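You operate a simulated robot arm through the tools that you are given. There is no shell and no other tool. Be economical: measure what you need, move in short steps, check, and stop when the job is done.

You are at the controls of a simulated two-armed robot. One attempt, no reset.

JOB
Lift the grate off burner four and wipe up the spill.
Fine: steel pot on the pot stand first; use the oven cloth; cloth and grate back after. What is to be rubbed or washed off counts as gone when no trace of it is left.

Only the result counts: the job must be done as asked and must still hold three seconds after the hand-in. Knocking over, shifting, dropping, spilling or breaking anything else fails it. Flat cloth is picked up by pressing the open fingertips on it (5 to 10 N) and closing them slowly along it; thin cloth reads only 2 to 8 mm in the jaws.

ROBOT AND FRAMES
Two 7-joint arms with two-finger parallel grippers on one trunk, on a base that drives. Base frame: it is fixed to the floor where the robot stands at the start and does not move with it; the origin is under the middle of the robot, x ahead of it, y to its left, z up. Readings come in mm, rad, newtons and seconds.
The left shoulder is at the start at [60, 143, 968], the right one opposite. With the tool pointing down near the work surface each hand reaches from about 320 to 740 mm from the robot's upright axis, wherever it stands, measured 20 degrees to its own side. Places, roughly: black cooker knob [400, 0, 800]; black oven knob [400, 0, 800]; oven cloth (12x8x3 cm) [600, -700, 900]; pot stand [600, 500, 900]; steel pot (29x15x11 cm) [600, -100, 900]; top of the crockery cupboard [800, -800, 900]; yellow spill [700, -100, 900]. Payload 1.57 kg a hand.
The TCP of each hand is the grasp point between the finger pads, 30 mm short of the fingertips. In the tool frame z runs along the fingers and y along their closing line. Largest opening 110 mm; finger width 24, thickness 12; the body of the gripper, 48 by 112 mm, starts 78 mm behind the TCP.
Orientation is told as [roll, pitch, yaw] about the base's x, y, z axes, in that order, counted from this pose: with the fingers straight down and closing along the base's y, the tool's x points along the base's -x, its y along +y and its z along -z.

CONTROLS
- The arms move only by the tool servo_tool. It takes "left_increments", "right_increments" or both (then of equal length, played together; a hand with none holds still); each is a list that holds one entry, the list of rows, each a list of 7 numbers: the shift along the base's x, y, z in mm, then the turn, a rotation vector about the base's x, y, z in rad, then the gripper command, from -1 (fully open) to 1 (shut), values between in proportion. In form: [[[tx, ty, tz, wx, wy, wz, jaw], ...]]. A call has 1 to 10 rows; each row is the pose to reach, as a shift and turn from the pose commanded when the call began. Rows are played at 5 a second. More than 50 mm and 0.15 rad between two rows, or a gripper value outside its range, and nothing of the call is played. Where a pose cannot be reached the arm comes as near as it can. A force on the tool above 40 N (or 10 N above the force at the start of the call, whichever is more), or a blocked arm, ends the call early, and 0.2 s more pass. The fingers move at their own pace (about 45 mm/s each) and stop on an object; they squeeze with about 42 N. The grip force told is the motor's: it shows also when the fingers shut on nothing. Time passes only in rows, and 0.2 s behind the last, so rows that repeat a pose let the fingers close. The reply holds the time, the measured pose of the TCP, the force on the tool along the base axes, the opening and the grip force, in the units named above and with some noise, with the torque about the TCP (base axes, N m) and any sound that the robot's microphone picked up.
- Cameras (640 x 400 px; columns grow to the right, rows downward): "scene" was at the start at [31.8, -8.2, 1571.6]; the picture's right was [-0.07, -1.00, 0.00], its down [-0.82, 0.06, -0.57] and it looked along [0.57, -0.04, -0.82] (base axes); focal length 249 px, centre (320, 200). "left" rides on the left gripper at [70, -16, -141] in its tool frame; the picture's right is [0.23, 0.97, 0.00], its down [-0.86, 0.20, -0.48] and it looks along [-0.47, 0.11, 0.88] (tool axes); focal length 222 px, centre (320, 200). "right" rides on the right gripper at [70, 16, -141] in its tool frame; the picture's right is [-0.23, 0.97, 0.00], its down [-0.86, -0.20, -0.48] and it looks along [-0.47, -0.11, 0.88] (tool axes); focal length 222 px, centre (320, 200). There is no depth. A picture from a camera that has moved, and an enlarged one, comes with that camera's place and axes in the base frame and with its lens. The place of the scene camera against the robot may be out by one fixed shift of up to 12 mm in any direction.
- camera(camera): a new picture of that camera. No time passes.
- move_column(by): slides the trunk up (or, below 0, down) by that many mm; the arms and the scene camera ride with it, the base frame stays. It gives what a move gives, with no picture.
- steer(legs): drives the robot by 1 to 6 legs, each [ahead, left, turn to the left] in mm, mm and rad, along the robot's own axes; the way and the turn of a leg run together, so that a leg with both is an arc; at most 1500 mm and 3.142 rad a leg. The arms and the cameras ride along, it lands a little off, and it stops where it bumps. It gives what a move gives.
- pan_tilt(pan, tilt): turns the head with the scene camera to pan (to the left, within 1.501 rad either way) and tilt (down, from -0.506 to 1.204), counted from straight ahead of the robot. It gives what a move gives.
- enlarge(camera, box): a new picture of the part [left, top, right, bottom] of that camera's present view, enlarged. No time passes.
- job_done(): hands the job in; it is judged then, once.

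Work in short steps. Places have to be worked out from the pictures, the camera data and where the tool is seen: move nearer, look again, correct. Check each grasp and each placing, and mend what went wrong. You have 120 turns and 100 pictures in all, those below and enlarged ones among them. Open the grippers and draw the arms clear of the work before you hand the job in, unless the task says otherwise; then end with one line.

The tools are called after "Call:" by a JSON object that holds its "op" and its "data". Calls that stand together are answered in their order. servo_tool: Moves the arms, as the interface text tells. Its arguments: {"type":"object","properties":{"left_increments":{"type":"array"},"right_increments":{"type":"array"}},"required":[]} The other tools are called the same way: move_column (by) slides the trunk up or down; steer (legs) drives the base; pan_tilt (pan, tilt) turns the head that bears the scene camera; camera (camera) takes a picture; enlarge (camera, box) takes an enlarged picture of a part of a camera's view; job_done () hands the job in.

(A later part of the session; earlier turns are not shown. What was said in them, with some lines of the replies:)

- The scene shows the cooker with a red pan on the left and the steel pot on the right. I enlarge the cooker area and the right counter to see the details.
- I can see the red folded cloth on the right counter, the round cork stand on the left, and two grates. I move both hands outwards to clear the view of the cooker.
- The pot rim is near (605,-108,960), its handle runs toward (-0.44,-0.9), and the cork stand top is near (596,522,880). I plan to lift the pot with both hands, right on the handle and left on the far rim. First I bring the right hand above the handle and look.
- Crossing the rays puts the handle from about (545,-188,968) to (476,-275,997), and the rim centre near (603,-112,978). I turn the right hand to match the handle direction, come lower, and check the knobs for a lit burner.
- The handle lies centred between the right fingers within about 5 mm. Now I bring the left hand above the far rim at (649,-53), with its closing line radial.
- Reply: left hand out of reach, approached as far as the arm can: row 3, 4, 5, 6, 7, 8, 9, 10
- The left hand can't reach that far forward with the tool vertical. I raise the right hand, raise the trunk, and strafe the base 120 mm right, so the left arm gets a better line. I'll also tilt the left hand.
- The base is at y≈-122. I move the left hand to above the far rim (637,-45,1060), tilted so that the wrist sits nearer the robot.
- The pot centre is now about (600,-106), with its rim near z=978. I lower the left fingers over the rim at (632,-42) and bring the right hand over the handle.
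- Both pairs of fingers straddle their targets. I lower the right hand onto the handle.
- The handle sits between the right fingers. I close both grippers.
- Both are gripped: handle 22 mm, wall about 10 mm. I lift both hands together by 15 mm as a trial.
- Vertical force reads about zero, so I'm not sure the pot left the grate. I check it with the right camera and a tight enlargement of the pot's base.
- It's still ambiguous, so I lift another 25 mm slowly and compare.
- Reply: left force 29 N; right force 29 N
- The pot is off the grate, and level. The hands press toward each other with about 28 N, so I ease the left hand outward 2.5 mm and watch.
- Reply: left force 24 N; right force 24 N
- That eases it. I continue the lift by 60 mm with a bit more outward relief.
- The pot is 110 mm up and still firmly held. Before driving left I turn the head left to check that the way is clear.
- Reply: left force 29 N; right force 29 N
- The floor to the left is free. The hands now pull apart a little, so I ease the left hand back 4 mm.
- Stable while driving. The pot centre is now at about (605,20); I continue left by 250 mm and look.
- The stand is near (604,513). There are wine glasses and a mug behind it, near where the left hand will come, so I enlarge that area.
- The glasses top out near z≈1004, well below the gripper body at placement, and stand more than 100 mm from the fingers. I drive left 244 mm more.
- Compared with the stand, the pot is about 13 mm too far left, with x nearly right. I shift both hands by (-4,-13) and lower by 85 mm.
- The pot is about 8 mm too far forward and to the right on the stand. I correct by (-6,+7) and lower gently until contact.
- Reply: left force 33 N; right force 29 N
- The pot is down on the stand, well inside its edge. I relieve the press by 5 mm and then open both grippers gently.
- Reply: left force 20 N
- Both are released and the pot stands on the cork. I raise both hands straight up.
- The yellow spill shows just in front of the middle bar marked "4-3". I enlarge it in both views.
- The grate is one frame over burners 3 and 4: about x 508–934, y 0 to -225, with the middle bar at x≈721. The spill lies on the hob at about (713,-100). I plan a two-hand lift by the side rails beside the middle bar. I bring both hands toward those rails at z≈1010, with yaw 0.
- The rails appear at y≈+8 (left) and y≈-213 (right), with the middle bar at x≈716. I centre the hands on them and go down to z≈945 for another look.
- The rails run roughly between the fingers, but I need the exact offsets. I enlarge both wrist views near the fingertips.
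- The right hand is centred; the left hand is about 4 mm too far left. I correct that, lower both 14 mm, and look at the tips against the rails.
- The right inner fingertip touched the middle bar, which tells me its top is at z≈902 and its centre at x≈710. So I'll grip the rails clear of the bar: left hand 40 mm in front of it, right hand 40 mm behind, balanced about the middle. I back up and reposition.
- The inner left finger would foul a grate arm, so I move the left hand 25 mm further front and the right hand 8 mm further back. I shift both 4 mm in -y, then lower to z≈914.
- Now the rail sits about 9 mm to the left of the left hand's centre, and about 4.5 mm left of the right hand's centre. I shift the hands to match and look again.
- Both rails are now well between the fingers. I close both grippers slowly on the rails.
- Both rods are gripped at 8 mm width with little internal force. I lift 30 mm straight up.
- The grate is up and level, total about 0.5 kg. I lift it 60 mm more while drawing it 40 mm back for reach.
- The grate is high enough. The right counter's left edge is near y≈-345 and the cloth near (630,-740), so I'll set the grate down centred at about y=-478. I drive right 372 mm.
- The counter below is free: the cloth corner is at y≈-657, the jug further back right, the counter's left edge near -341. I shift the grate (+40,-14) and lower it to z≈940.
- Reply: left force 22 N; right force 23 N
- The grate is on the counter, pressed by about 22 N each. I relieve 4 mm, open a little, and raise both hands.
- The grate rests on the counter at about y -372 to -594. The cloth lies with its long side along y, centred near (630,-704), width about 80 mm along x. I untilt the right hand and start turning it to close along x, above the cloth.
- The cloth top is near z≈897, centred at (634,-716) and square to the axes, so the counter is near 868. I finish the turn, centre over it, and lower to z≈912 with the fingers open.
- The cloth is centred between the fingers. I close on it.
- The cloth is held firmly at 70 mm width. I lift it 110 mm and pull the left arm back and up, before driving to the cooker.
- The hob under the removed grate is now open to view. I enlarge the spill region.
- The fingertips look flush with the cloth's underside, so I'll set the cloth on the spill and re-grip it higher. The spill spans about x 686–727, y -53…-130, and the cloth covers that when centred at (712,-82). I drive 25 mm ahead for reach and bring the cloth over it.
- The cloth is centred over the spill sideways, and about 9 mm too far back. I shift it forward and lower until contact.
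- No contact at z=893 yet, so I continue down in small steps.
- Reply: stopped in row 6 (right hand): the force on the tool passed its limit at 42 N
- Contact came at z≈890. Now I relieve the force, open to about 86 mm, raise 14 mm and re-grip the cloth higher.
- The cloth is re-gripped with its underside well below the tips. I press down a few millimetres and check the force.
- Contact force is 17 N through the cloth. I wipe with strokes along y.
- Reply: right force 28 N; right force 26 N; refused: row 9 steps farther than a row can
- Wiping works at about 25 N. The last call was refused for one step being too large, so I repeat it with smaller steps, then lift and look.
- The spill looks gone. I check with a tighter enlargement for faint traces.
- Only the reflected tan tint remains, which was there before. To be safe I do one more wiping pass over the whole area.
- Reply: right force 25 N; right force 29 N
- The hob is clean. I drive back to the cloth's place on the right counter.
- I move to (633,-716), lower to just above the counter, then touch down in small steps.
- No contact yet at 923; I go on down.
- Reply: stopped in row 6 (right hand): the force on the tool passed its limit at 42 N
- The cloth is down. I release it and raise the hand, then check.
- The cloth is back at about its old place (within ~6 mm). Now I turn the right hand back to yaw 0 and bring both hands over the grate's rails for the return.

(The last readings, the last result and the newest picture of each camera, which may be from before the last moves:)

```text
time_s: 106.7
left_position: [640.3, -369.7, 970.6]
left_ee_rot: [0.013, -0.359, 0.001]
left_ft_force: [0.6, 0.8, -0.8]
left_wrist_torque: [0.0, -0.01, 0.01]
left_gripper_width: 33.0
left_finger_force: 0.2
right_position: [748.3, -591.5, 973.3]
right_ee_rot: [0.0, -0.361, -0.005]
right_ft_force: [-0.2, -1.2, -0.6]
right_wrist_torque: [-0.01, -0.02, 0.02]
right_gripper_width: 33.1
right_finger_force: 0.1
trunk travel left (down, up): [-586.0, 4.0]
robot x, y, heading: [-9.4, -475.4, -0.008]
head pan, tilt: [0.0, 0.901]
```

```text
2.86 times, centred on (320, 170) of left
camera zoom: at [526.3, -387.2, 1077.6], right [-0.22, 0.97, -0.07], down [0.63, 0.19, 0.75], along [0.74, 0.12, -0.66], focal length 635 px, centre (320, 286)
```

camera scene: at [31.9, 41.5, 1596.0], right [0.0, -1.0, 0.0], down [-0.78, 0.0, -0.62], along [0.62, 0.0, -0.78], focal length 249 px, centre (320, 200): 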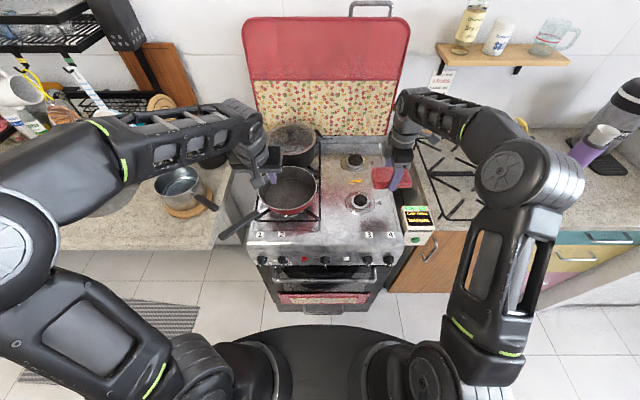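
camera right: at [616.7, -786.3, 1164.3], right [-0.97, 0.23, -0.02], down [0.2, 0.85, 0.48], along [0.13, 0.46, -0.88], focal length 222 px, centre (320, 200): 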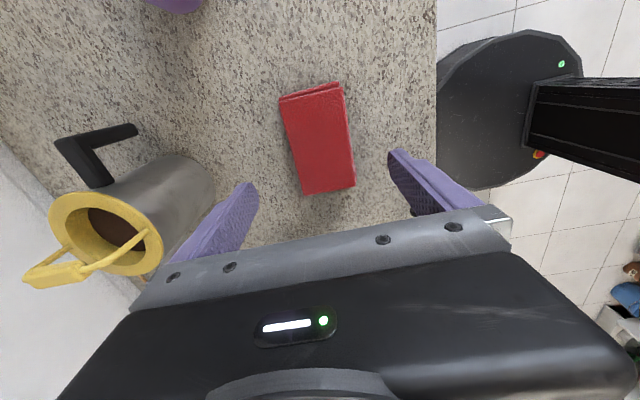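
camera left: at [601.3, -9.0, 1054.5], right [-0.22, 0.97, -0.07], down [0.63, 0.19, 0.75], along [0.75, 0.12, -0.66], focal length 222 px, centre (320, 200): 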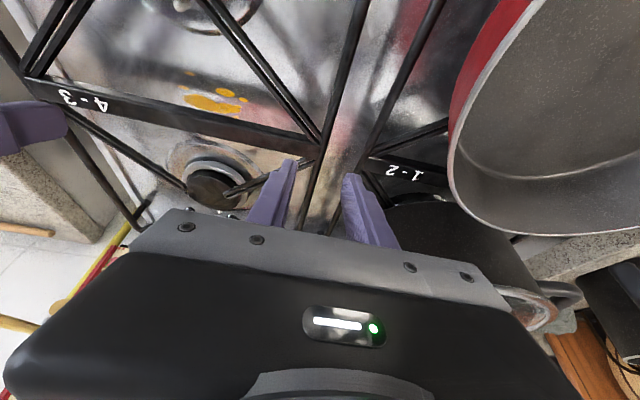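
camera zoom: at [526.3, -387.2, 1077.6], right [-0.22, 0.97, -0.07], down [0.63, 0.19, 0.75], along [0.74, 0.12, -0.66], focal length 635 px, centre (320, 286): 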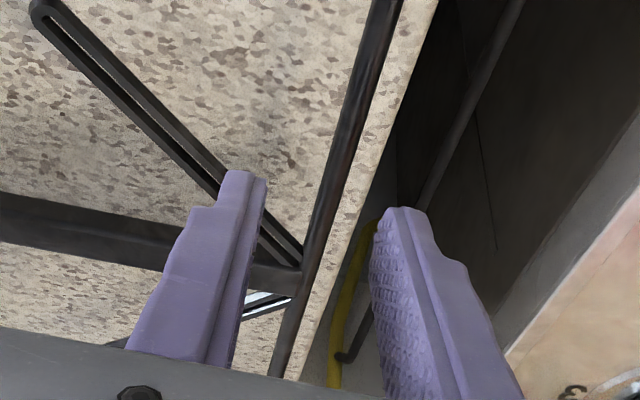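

Both rails lie about 6–7 mm to the left of the hand centres. I correct, then lower to z≈926.

Call:
{"op": "servo_tool", "data": {"left_increments": [[[0, 4, 0, 0, 0, 0, 0.4], [0, 7, -10, 0, 0, 0, 0.4], [0, 7, -20, 0, 0, 0, 0.4], [0, 7, -30, 0, 0, 0, 0.4], [0, 7, -38, 0, 0, 0, 0.4], [0, 7, -44, 0, 0, 0, 0.4], [0, 7, -44, 0, 0, 0, 0.4]]], "right_increments": [[[2, 3, 0, 0, 0, 0, 0.4], [4, 6, -10, 0, 0, 0, 0.4], [4, 6, -20, 0, 0, 0, 0.4], [4, 6, -30, 0, 0, 0, 0.4], [4, 6, -40, 0, 0, 0, 0.4], [4, 6, -46, 0, 0, 0, 0.4], [4, 6, -46, 0, 0, 0, 0.4]]]}}

Call:
{"op": "enlarge", "data": {"camera": "right", "box": [240, 100, 400, 240]}}

Call:
{"op": "enlarge", "data": {"camera": "left", "box": [240, 100, 400, 240]}}

```text
time_s: 108.2
left_position: [640.0, -362.3, 925.9]
left_ee_rot: [0.011, -0.36, 0.0]
left_ft_force: [0.3, 0.6, 0.6]
left_wrist_torque: [0.01, 0.0, -0.01]
left_gripper_width: 32.8
left_finger_force: 0.1
right_position: [751.0, -585.1, 925.9]
right_ee_rot: [0.0, -0.36, -0.005]
right_ft_force: [0.3, -1.8, 3.7]
right_wrist_torque: [0.1, 0.02, -0.01]
right_gripper_width: 31.3
right_finger_force: 0.0
trunk travel left (down, up): [-586.0, 4.0]
robot x, y, heading: [-6.0, -476.1, -0.006]
head pan, tilt: [0.0, 0.901]
```

```text
2.86 times, centred on (320, 170) of right
camera zoom: at [636.6, -568.3, 1034.9], right [0.22, 0.97, 0.08], down [0.63, -0.2, 0.75], along [0.74, -0.11, -0.66], focal length 635 px, centre (320, 286)
```

zoom: 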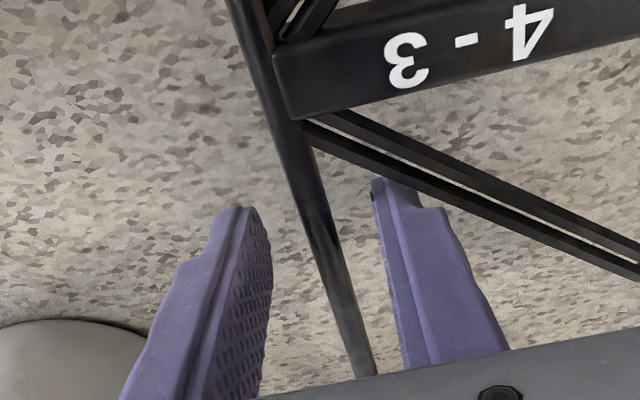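

```text
2.86 times, centred on (320, 170) of left
camera zoom: at [526.4, -381.2, 1034.1], right [-0.22, 0.97, -0.07], down [0.63, 0.19, 0.75], along [0.74, 0.12, -0.66], focal length 635 px, centre (320, 286)
```

zoom: 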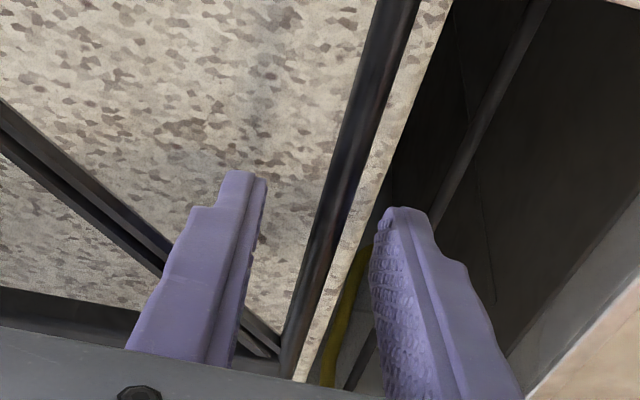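

Rails are centred; the right inner finger just brushes a grate arm, so I shift it 4 mm back and close both.

Call:
{"op": "servo_tool", "data": {"left_increments": [[[0, 0, 0, 0, 0, 0, 0.4], [0, 0, 0, 0, 0, 0, 0.6], [0, 0, 0, 0, 0, 0, 0.75], [0, 0, 0, 0, 0, 0, 0.9], [0, 0, 0, 0, 0, 0, 1], [0, 0, 0, 0, 0, 0, 1], [0, 0, 0, 0, 0, 0, 1]]], "right_increments": [[[4, 0, 0, 0, 0, 0, 0.4], [4, 0, 0, 0, 0, 0, 0.6], [4, 0, 0, 0, 0, 0, 0.75], [4, 0, 0, 0, 0, 0, 0.9], [4, 0, 0, 0, 0, 0, 1], [4, 0, 0, 0, 0, 0, 1], [4, 0, 0, 0, 0, 0, 1]]]}}

Call:
{"op": "servo_tool", "data": {"left_increments": [[[0, 0, 4, 0, 0, 0, 1], [0, 0, 10, 0, 0, 0, 1], [0, 0, 20, 0, 0, 0, 1], [0, 0, 30, 0, 0, 0, 1], [-10, 0, 42, 0, 0, 0, 1], [-20, 0, 54, 0, 0, 0, 1], [-30, 0, 66, 0, 0, 0, 1], [-40, 0, 80, 0, 0, 0, 1], [-40, 0, 80, 0, 0, 0, 1]]], "right_increments": [[[0, 0, 4, 0, 0, 0, 1], [0, 0, 10, 0, 0, 0, 1], [0, 0, 20, 0, 0, 0, 1], [0, 0, 30, 0, 0, 0, 1], [-10, 0, 42, 0, 0, 0, 1], [-20, 0, 54, 0, 0, 0, 1], [-30, 0, 66, 0, 0, 0, 1], [-40, 0, 80, 0, 0, 0, 1], [-40, 0, 80, 0, 0, 0, 1]]]}}

```text
time_s: 109.8
left_position: [640.9, -364.2, 927.0]
left_ee_rot: [0.011, -0.36, 0.0]
left_ft_force: [4.3, -3.8, 0.4]
left_wrist_torque: [-0.11, 0.33, -0.05]
left_gripper_width: 7.9
left_finger_force: 26.5
right_position: [755.4, -584.8, 926.2]
right_ee_rot: [-0.001, -0.36, -0.002]
right_ft_force: [-4.5, 4.5, 0.3]
right_wrist_torque: [0.08, -0.02, 0.58]
right_gripper_width: 8.0
right_finger_force: 26.8
trunk travel left (down, up): [-586.0, 4.0]
robot x, y, heading: [-7.3, -471.7, -0.009]
head pan, tilt: [0.0, 0.901]
```

```text
time_s: 111.8
left_position: [599.9, -363.5, 1005.5]
left_ee_rot: [0.012, -0.359, 0.0]
left_ft_force: [9.1, -7.9, -1.9]
left_wrist_torque: [-0.17, -0.24, 0.35]
left_gripper_width: 7.7
left_finger_force: 27.1
right_position: [718.3, -585.8, 1005.3]
right_ee_rot: [0.0, -0.359, -0.002]
right_ft_force: [-9.3, 9.1, -3.0]
right_wrist_torque: [0.08, 0.22, 0.72]
right_gripper_width: 7.9
right_finger_force: 26.7
trunk travel left (down, up): [-586.0, 4.0]
robot x, y, heading: [-6.9, -474.8, -0.011]
head pan, tilt: [0.0, 0.901]
```

The grate is up again, well gripped. I drive back left 358 mm to the cooker.

Call:
{"op": "steer", "data": {"legs": [[0, 360, 0]]}}

Call:
{"op": "enlarge", "data": {"camera": "scene", "box": [262, 130, 382, 240]}}

```text
time_s: 114.2
left_position: [608.2, -5.2, 1006.2]
left_ee_rot: [0.011, -0.359, -0.008]
left_ft_force: [8.5, -10.0, -2.3]
left_wrist_torque: [-0.22, -0.14, 0.22]
left_gripper_width: 7.7
left_finger_force: 27.2
right_position: [721.5, -226.6, 1005.0]
right_ee_rot: [0.001, -0.361, -0.013]
right_ft_force: [-9.1, 10.2, -2.2]
right_wrist_torque: [0.09, 0.17, 0.7]
right_gripper_width: 7.9
right_finger_force: 26.3
trunk travel left (down, up): [-586.0, 4.0]
robot x, y, heading: [-1.1, -113.7, -0.015]
head pan, tilt: [0.0, 0.901]
```

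```text
3.64 times, centred on (322, 185) of scene
camera zoom: at [35.7, -116.5, 1595.9], right [-0.02, -1.0, 0.0], down [-0.78, 0.01, -0.62], along [0.62, -0.01, -0.78], focal length 907 px, centre (313, 254)
```

zoom: 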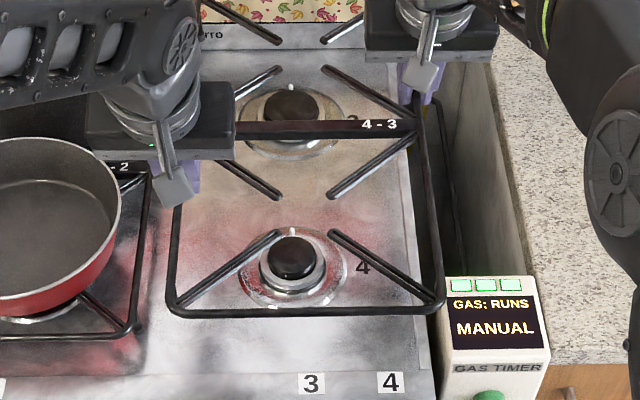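

Now I shift the grate by (+34,+15) to sit above its place and lower it to about 45 mm above, then compare.

Call:
{"op": "servo_tool", "data": {"left_increments": [[[8, 5, 0, 0, 0, 0, 1], [16, 10, 0, 0, 0, 0, 1], [25, 15, -10, 0, 0, 0, 1], [34, 15, -20, 0, 0, 0, 1], [34, 15, -35, 0, 0, 0, 1], [34, 15, -50, 0, 0, 0, 1], [34, 15, -60, 0, 0, 0, 1], [34, 15, -60, 0, 0, 0, 1]]], "right_increments": [[[8, 5, 0, 0, 0, 0, 1], [16, 10, 0, 0, 0, 0, 1], [25, 15, -10, 0, 0, 0, 1], [34, 15, -20, 0, 0, 0, 1], [34, 15, -35, 0, 0, 0, 1], [34, 15, -50, 0, 0, 0, 1], [34, 15, -60, 0, 0, 0, 1], [34, 15, -60, 0, 0, 0, 1]]]}}

Call:
{"op": "enlarge", "data": {"camera": "scene", "box": [262, 130, 382, 240]}}

Call:
{"op": "enlarge", "data": {"camera": "left", "box": [240, 100, 400, 240]}}

```text
time_s: 116.0
left_position: [641.1, 9.4, 944.6]
left_ee_rot: [0.011, -0.36, -0.009]
left_ft_force: [3.3, 0.4, -2.4]
left_wrist_torque: [-0.07, -0.5, 0.26]
left_gripper_width: 7.9
left_finger_force: 26.7
right_position: [755.1, -213.1, 947.3]
right_ee_rot: [0.0, -0.359, -0.012]
right_ft_force: [-3.8, -2.4, -2.6]
right_wrist_torque: [0.01, 0.4, 0.69]
right_gripper_width: 7.9
right_finger_force: 26.5
trunk travel left (down, up): [-586.0, 4.0]
robot x, y, heading: [3.3, -113.4, -0.022]
head pan, tilt: [0.0, 0.901]
```

```text
3.64 times, centred on (322, 185) of scene
camera zoom: at [35.7, -117.5, 1595.9], right [-0.02, -1.0, 0.0], down [-0.78, 0.02, -0.62], along [0.62, -0.01, -0.78], focal length 907 px, centre (313, 254)
```

zoom: 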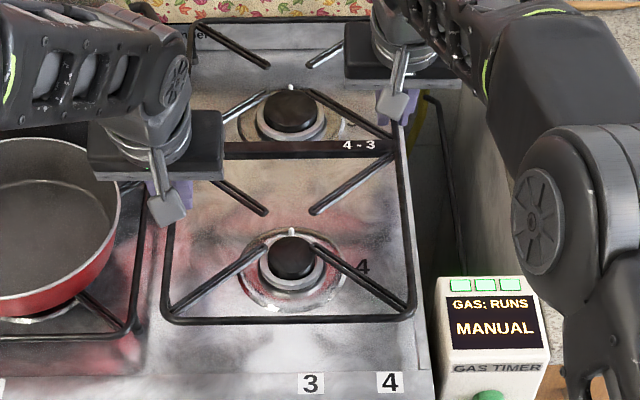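

```text
2.86 times, centred on (320, 170) of left
camera zoom: at [527.4, -8.3, 1053.2], right [-0.21, 0.98, -0.07], down [0.63, 0.19, 0.75], along [0.75, 0.11, -0.66], focal length 635 px, centre (320, 286)
```

zoom: 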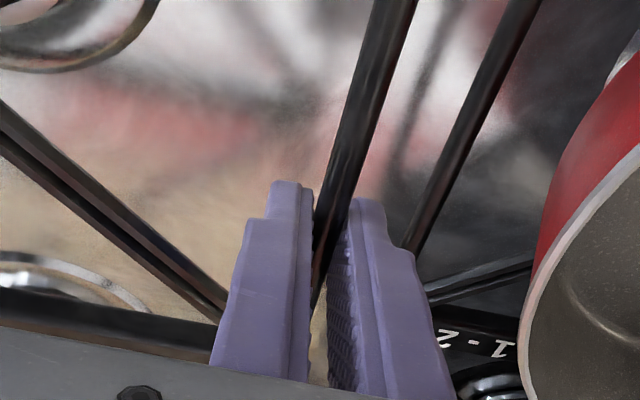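

Against the hob labels, the grate matches its lifted position; compared with the very first picture it sits about 3 mm too far left. I shift it -3 mm in y and lower gently to contact.

Call:
{"op": "servo_tool", "data": {"left_increments": [[[0, -3, 0, 0, 0, 0, 1], [0, -3, -6, 0, 0, 0, 1], [0, -3, -12, 0, 0, 0, 1], [0, -3, -18, 0, 0, 0, 1], [0, -3, -22, 0, 0, 0, 1], [0, -3, -25, 0, 0, 0, 1], [0, -3, -27, 0, 0, 0, 1], [0, -3, -29, 0, 0, 0, 1], [0, -3, -31, 0, 0, 0, 1], [0, -3, -32, 0, 0, 0, 1]]], "right_increments": [[[0, -3, 0, 0, 0, 0, 1], [0, -3, -7, 0, 0, 0, 1], [0, -3, -13, 0, 0, 0, 1], [0, -3, -19, 0, 0, 0, 1], [0, -3, -24, 0, 0, 0, 1], [0, -3, -27, 0, 0, 0, 1], [0, -3, -29, 0, 0, 0, 1], [0, -3, -31, 0, 0, 0, 1], [0, -3, -33, 0, 0, 0, 1], [0, -3, -34, 0, 0, 0, 1]]]}}

```text
time_s: 118.2
left_position: [641.7, 6.5, 914.1]
left_ee_rot: [0.011, -0.36, -0.009]
left_ft_force: [4.3, -1.7, -2.1]
left_wrist_torque: [-0.03, 0.07, 0.18]
left_gripper_width: 7.7
left_finger_force: 26.4
right_position: [756.3, -217.0, 912.4]
right_ee_rot: [0.0, -0.358, -0.012]
right_ft_force: [-4.6, 1.8, -2.0]
right_wrist_torque: [0.06, -0.04, 0.65]
right_gripper_width: 7.7
right_finger_force: 27.2
trunk travel left (down, up): [-586.0, 4.0]
robot x, y, heading: [2.0, -118.5, -0.02]
head pan, tilt: [0.0, 0.901]
```

Still hanging. I continue down in small steps.

Call:
{"op": "servo_tool", "data": {"left_increments": [[[0, 0, -1.5, 0, 0, 0, 1], [0, 0, -3, 0, 0, 0, 1], [0, 0, -4.5, 0, 0, 0, 1], [0, 0, -6, 0, 0, 0, 1], [0, 0, -7, 0, 0, 0, 1], [0, 0, -7, 0, 0, 0, 1]]], "right_increments": [[[0, 0, -1.5, 0, 0, 0, 1], [0, 0, -3, 0, 0, 0, 1], [0, 0, -4.5, 0, 0, 0, 1], [0, 0, -6, 0, 0, 0, 1], [0, 0, -7, 0, 0, 0, 1], [0, 0, -7, 0, 0, 0, 1]]]}}

Call:
{"op": "enlarge", "data": {"camera": "scene", "box": [262, 130, 382, 240]}}

```text
time_s: 119.6
left_position: [641.0, 5.0, 906.7]
left_ee_rot: [0.012, -0.36, -0.008]
left_ft_force: [5.2, 0.7, -2.3]
left_wrist_torque: [-0.03, -0.31, 0.32]
left_gripper_width: 7.7
left_finger_force: 26.3
right_position: [757.1, -215.8, 907.1]
right_ee_rot: [0.0, -0.363, -0.012]
right_ft_force: [-2.6, 1.0, 5.5]
right_wrist_torque: [0.02, 0.34, 0.68]
right_gripper_width: 8.0
right_finger_force: 26.9
trunk travel left (down, up): [-586.0, 4.0]
robot x, y, heading: [2.7, -114.9, -0.02]
head pan, tilt: [0.0, 0.901]
```

```text
3.64 times, centred on (322, 185) of scene
camera zoom: at [35.2, -117.3, 1596.0], right [-0.02, -1.0, 0.0], down [-0.78, 0.02, -0.62], along [0.62, -0.01, -0.78], focal length 907 px, centre (313, 254)
```

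zoom: 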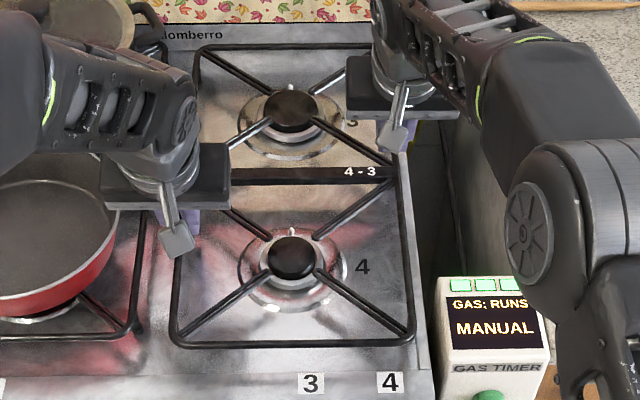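

Height is about at seat, and sideways it matches, but against the first picture the grate is about 9 mm too near the robot. I raise it 8 mm, shift forward (left 10, right 8 to take out a slight rotation), and lower again.

Call:
{"op": "servo_tool", "data": {"left_increments": [[[0, 0, 4, 0, 0, 0, 1], [0, 0, 9, 0, 0, 0, 1], [5, 0, 9, 0, 0, 0, 1], [10, 0, 9, 0, 0, 0, 1], [10, 0, 6, 0, 0, 0, 1], [10, 0, 3, 0, 0, 0, 1], [10, 0, 1, 0, 0, 0, 1], [10, 0, 0, 0, 0, 0, 1], [10, 0, 0, 0, 0, 0, 1]]], "right_increments": [[[0, 0, 4, 0, 0, 0, 1], [0, 0, 9, 0, 0, 0, 1], [4, 0, 9, 0, 0, 0, 1], [8, 0, 9, 0, 0, 0, 1], [8, 0, 6, 0, 0, 0, 1], [8, 0, 3, 0, 0, 0, 1], [8, 0, 1, 0, 0, 0, 1], [8, 0, 0, 0, 0, 0, 1], [8, 0, 0, 0, 0, 0, 1]]]}}

Call:
{"op": "enlarge", "data": {"camera": "scene", "box": [262, 130, 382, 240]}}

```text
time_s: 121.6
left_position: [651.0, 7.5, 907.7]
left_ee_rot: [0.012, -0.361, -0.01]
left_ft_force: [0.9, 3.7, -2.3]
left_wrist_torque: [-0.02, -0.53, -0.11]
left_gripper_width: 7.6
left_finger_force: 26.7
right_position: [763.4, -216.4, 906.5]
right_ee_rot: [0.0, -0.362, -0.013]
right_ft_force: [1.7, -5.0, 5.0]
right_wrist_torque: [-0.01, 0.23, 0.5]
right_gripper_width: 7.9
right_finger_force: 26.9
trunk travel left (down, up): [-586.0, 4.0]
robot x, y, heading: [-3.5, -111.6, -0.025]
head pan, tilt: [0.0, 0.901]
```

```text
3.64 times, centred on (322, 185) of scene
camera zoom: at [35.2, -117.5, 1596.0], right [-0.02, -1.0, 0.0], down [-0.78, 0.02, -0.62], along [0.62, -0.01, -0.78], focal length 907 px, centre (313, 254)
```

zoom: 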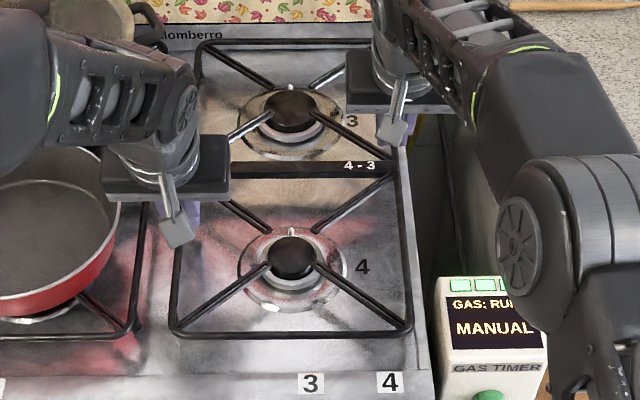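

The grate now matches its first picture within about 3 px everywhere. The left side still hangs slightly, so I lower the left hand up to 4 mm to seat it.

Call:
{"op": "servo_tool", "data": {"left_increments": [[[0, 0, -1, 0, 0, 0, 1], [0, 0, -2, 0, 0, 0, 1], [0, 0, -3, 0, 0, 0, 1], [0, 0, -4, 0, 0, 0, 1], [0, 0, -4, 0, 0, 0, 1]]], "right_increments": [[[0, 0, 0, 0, 0, 0, 1], [0, 0, -1, 0, 0, 0, 1], [0, 0, -1, 0, 0, 0, 1], [0, 0, -2, 0, 0, 0, 1], [0, 0, -2, 0, 0, 0, 1]]]}}

```text
time_s: 122.8
left_position: [651.3, 6.2, 906.7]
left_ee_rot: [0.01, -0.363, -0.009]
left_ft_force: [-6.5, 11.5, 24.1]
left_wrist_torque: [0.05, 0.04, -0.34]
left_gripper_width: 7.7
left_finger_force: 27.1
right_position: [763.4, -217.1, 906.1]
right_ee_rot: [-0.001, -0.366, -0.012]
right_ft_force: [13.7, -7.5, 9.4]
right_wrist_torque: [-0.09, 0.02, 0.29]
right_gripper_width: 7.6
right_finger_force: 27.3
trunk travel left (down, up): [-586.0, 4.0]
robot x, y, heading: [0.6, -108.1, -0.022]
head pan, tilt: [0.0, 0.901]
```

Both sides are now seated (24 N and 9 N up). I ease 3 mm up, open slightly and rise straight out.

Call:
{"op": "servo_tool", "data": {"left_increments": [[[0, 0, 2, 0, 0, 0, 1], [0, 0, 3, 0, 0, 0, 1], [0, 0, 3, 0, 0, 0, 0.75], [0, 0, 3, 0, 0, 0, 0.5], [0, 0, 3, 0, 0, 0, 0.5], [0, 0, 20, 0, 0, 0, 0.5], [0, 0, 50, 0, 0, 0, 0.5], [0, 0, 90, 0, 0, 0, 0.5], [0, 0, 90, 0, 0, 0, 0.5]]], "right_increments": [[[0, 0, 1, 0, 0, 0, 1], [0, 0, 1.5, 0, 0, 0, 1], [0, 0, 1.5, 0, 0, 0, 0.75], [0, 0, 1.5, 0, 0, 0, 0.5], [0, 0, 1.5, 0, 0, 0, 0.5], [0, 0, 20, 0, 0, 0, 0.5], [-5, 0, 50, 0, 0, 0, 0.5], [-30, 0, 90, 0, 0, 0, 0.5], [-30, 0, 90, 0, 0, 0, 0.5]]]}}

Call:
{"op": "enlarge", "data": {"camera": "scene", "box": [262, 130, 382, 240]}}

```text
time_s: 124.8
left_position: [651.4, 5.4, 994.6]
left_ee_rot: [0.012, -0.359, -0.009]
left_ft_force: [-0.2, -0.6, -0.7]
left_wrist_torque: [-0.01, 0.02, 0.04]
left_gripper_width: 27.6
left_finger_force: 0.1
right_position: [734.3, -217.8, 991.4]
right_ee_rot: [0.0, -0.359, -0.011]
right_ft_force: [0.3, 0.7, -0.2]
right_wrist_torque: [-0.02, 0.03, 0.0]
right_gripper_width: 27.5
right_finger_force: 0.1
trunk travel left (down, up): [-586.0, 4.0]
robot x, y, heading: [-0.6, -111.8, -0.018]
head pan, tilt: [0.0, 0.901]
```

```text
3.64 times, centred on (322, 185) of scene
camera zoom: at [36.9, -117.5, 1595.8], right [-0.02, -1.0, 0.0], down [-0.78, 0.02, -0.62], along [0.62, -0.01, -0.78], focal length 907 px, centre (313, 254)
```

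zoom: 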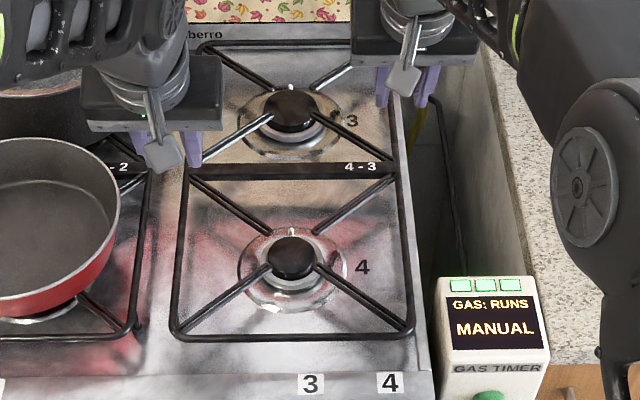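

The grate is back and free of the hands, about 5 mm from its original place. I open the grippers fully and draw both arms back and up.

Call:
{"op": "servo_tool", "data": {"left_increments": [[[0, 0, 30, 0, 0, 0, 0.5], [-20, 0, 60, 0, 0, 0, 0.3], [-50, 10, 85, 0, 0, 0, 0], [-85, 20, 100, 0, 0, 0, -0.5], [-120, 30, 110, 0, 0, 0, -1], [-155, 40, 115, 0, 0, 0, -1], [-190, 60, 120, 0, 0, 0, -1], [-190, 60, 120, 0, 0, 0, -1]]], "right_increments": [[[-5, 0, 30, 0, 0, 0, 0.5], [-25, 0, 60, 0, 0, 0, 0.3], [-55, -10, 85, 0, 0, 0, 0], [-90, -20, 100, 0, 0, 0, -0.5], [-125, -30, 110, 0, 0, 0, -1], [-160, -40, 115, 0, 0, 0, -1], [-200, -60, 120, 0, 0, 0, -1], [-240, -80, 120, 0, 0, 0, -1]]]}}

Call:
{"op": "camera", "data": {"camera": "scene"}}

Call:
{"op": "enlarge", "data": {"camera": "left", "box": [0, 0, 640, 250]}}

```text
time_s: 126.6
left_position: [458.8, 65.1, 1112.3]
left_ee_rot: [0.015, -0.361, -0.011]
left_ft_force: [-0.3, -0.2, 0.4]
left_wrist_torque: [0.01, 0.01, 0.02]
left_gripper_width: 109.9
left_finger_force: 0.0
right_position: [492.7, -296.2, 1113.4]
right_ee_rot: [0.0, -0.362, -0.012]
right_ft_force: [-1.1, 1.0, -0.3]
right_wrist_torque: [0.01, -0.01, -0.01]
right_gripper_width: 110.0
right_finger_force: 0.2
trunk travel left (down, up): [-586.0, 4.0]
robot x, y, heading: [0.9, -114.4, -0.021]
head pan, tilt: [0.0, 0.901]
```

```text
8 pictures are left
camera scene: at [34.7, -118.8, 1596.0], right [-0.02, -1.0, 0.0], down [-0.78, 0.02, -0.62], along [0.62, -0.01, -0.78], focal length 249 px, centre (320, 200)
```

scene: 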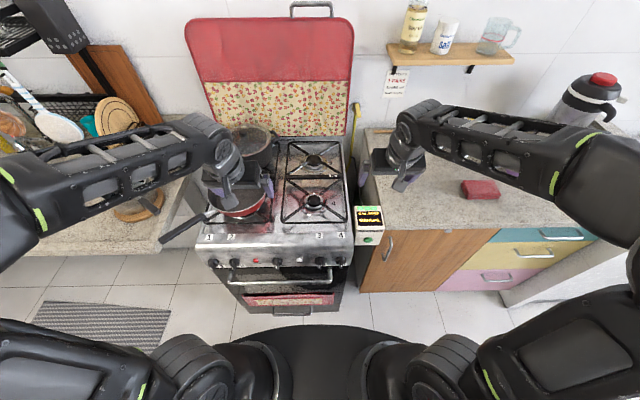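

```text
1.00 times, centred on (320, 125) of left (not enlarged: the box is as wide or as high as the picture)
camera zoom: at [344.9, 48.3, 1220.4], right [-0.21, 0.98, -0.07], down [0.63, 0.19, 0.75], along [0.75, 0.11, -0.66], focal length 222 px, centre (320, 275)
```

zoom: 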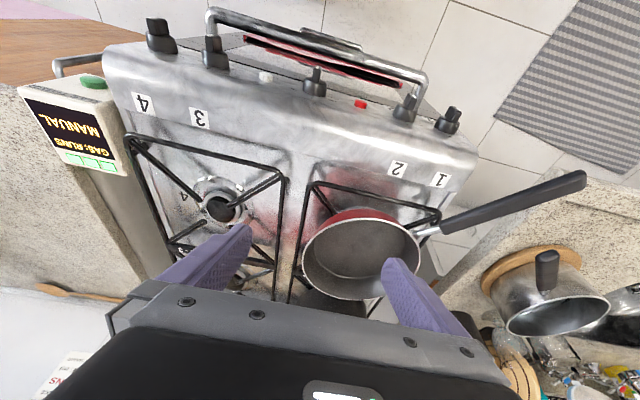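

Pot on the stand, cloth and grate in place. One last close look at the wiped area and the grate.

Call:
{"op": "enlarge", "data": {"camera": "scene", "box": [270, 135, 360, 235]}}

Call:
{"op": "enlarge", "data": {"camera": "scene", "box": [292, 165, 340, 200]}}

```text
4.00 times, centred on (315, 185) of scene
camera zoom: at [34.7, -118.8, 1596.0], right [-0.02, -1.0, 0.0], down [-0.78, 0.02, -0.62], along [0.62, -0.01, -0.78], focal length 998 px, centre (340, 260)
```

zoom: 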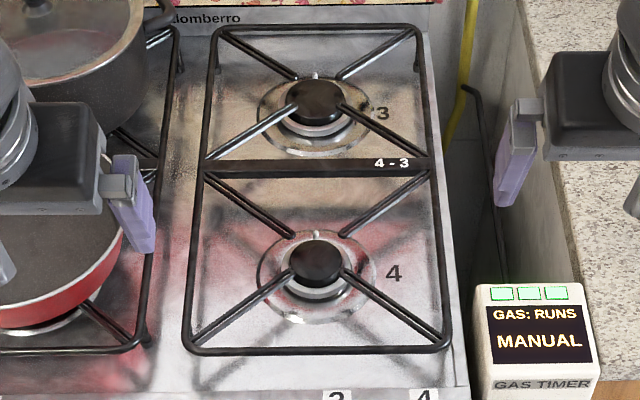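

```text
11.43 times, centred on (316, 182) of scene
camera zoom: at [34.7, -118.8, 1596.0], right [-0.02, -1.0, 0.0], down [-0.78, 0.02, -0.62], along [0.62, -0.01, -0.78], focal length 2851 px, centre (366, 400)
```

zoom: 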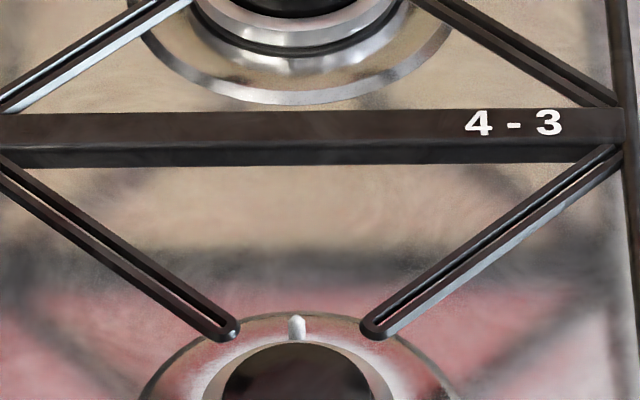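

The hob is clean, the grate is seated, and everything is in place with the hands clear. I hand the job in.

Call:
{"op": "job_done", "data": {}}

```text
The job is handed in.
```

The yellow spill by burner four is wiped up, with no trace left in the last close-up. The steel pot is on the pot stand; the grate and oven cloth are back within about 6 mm of their original places.
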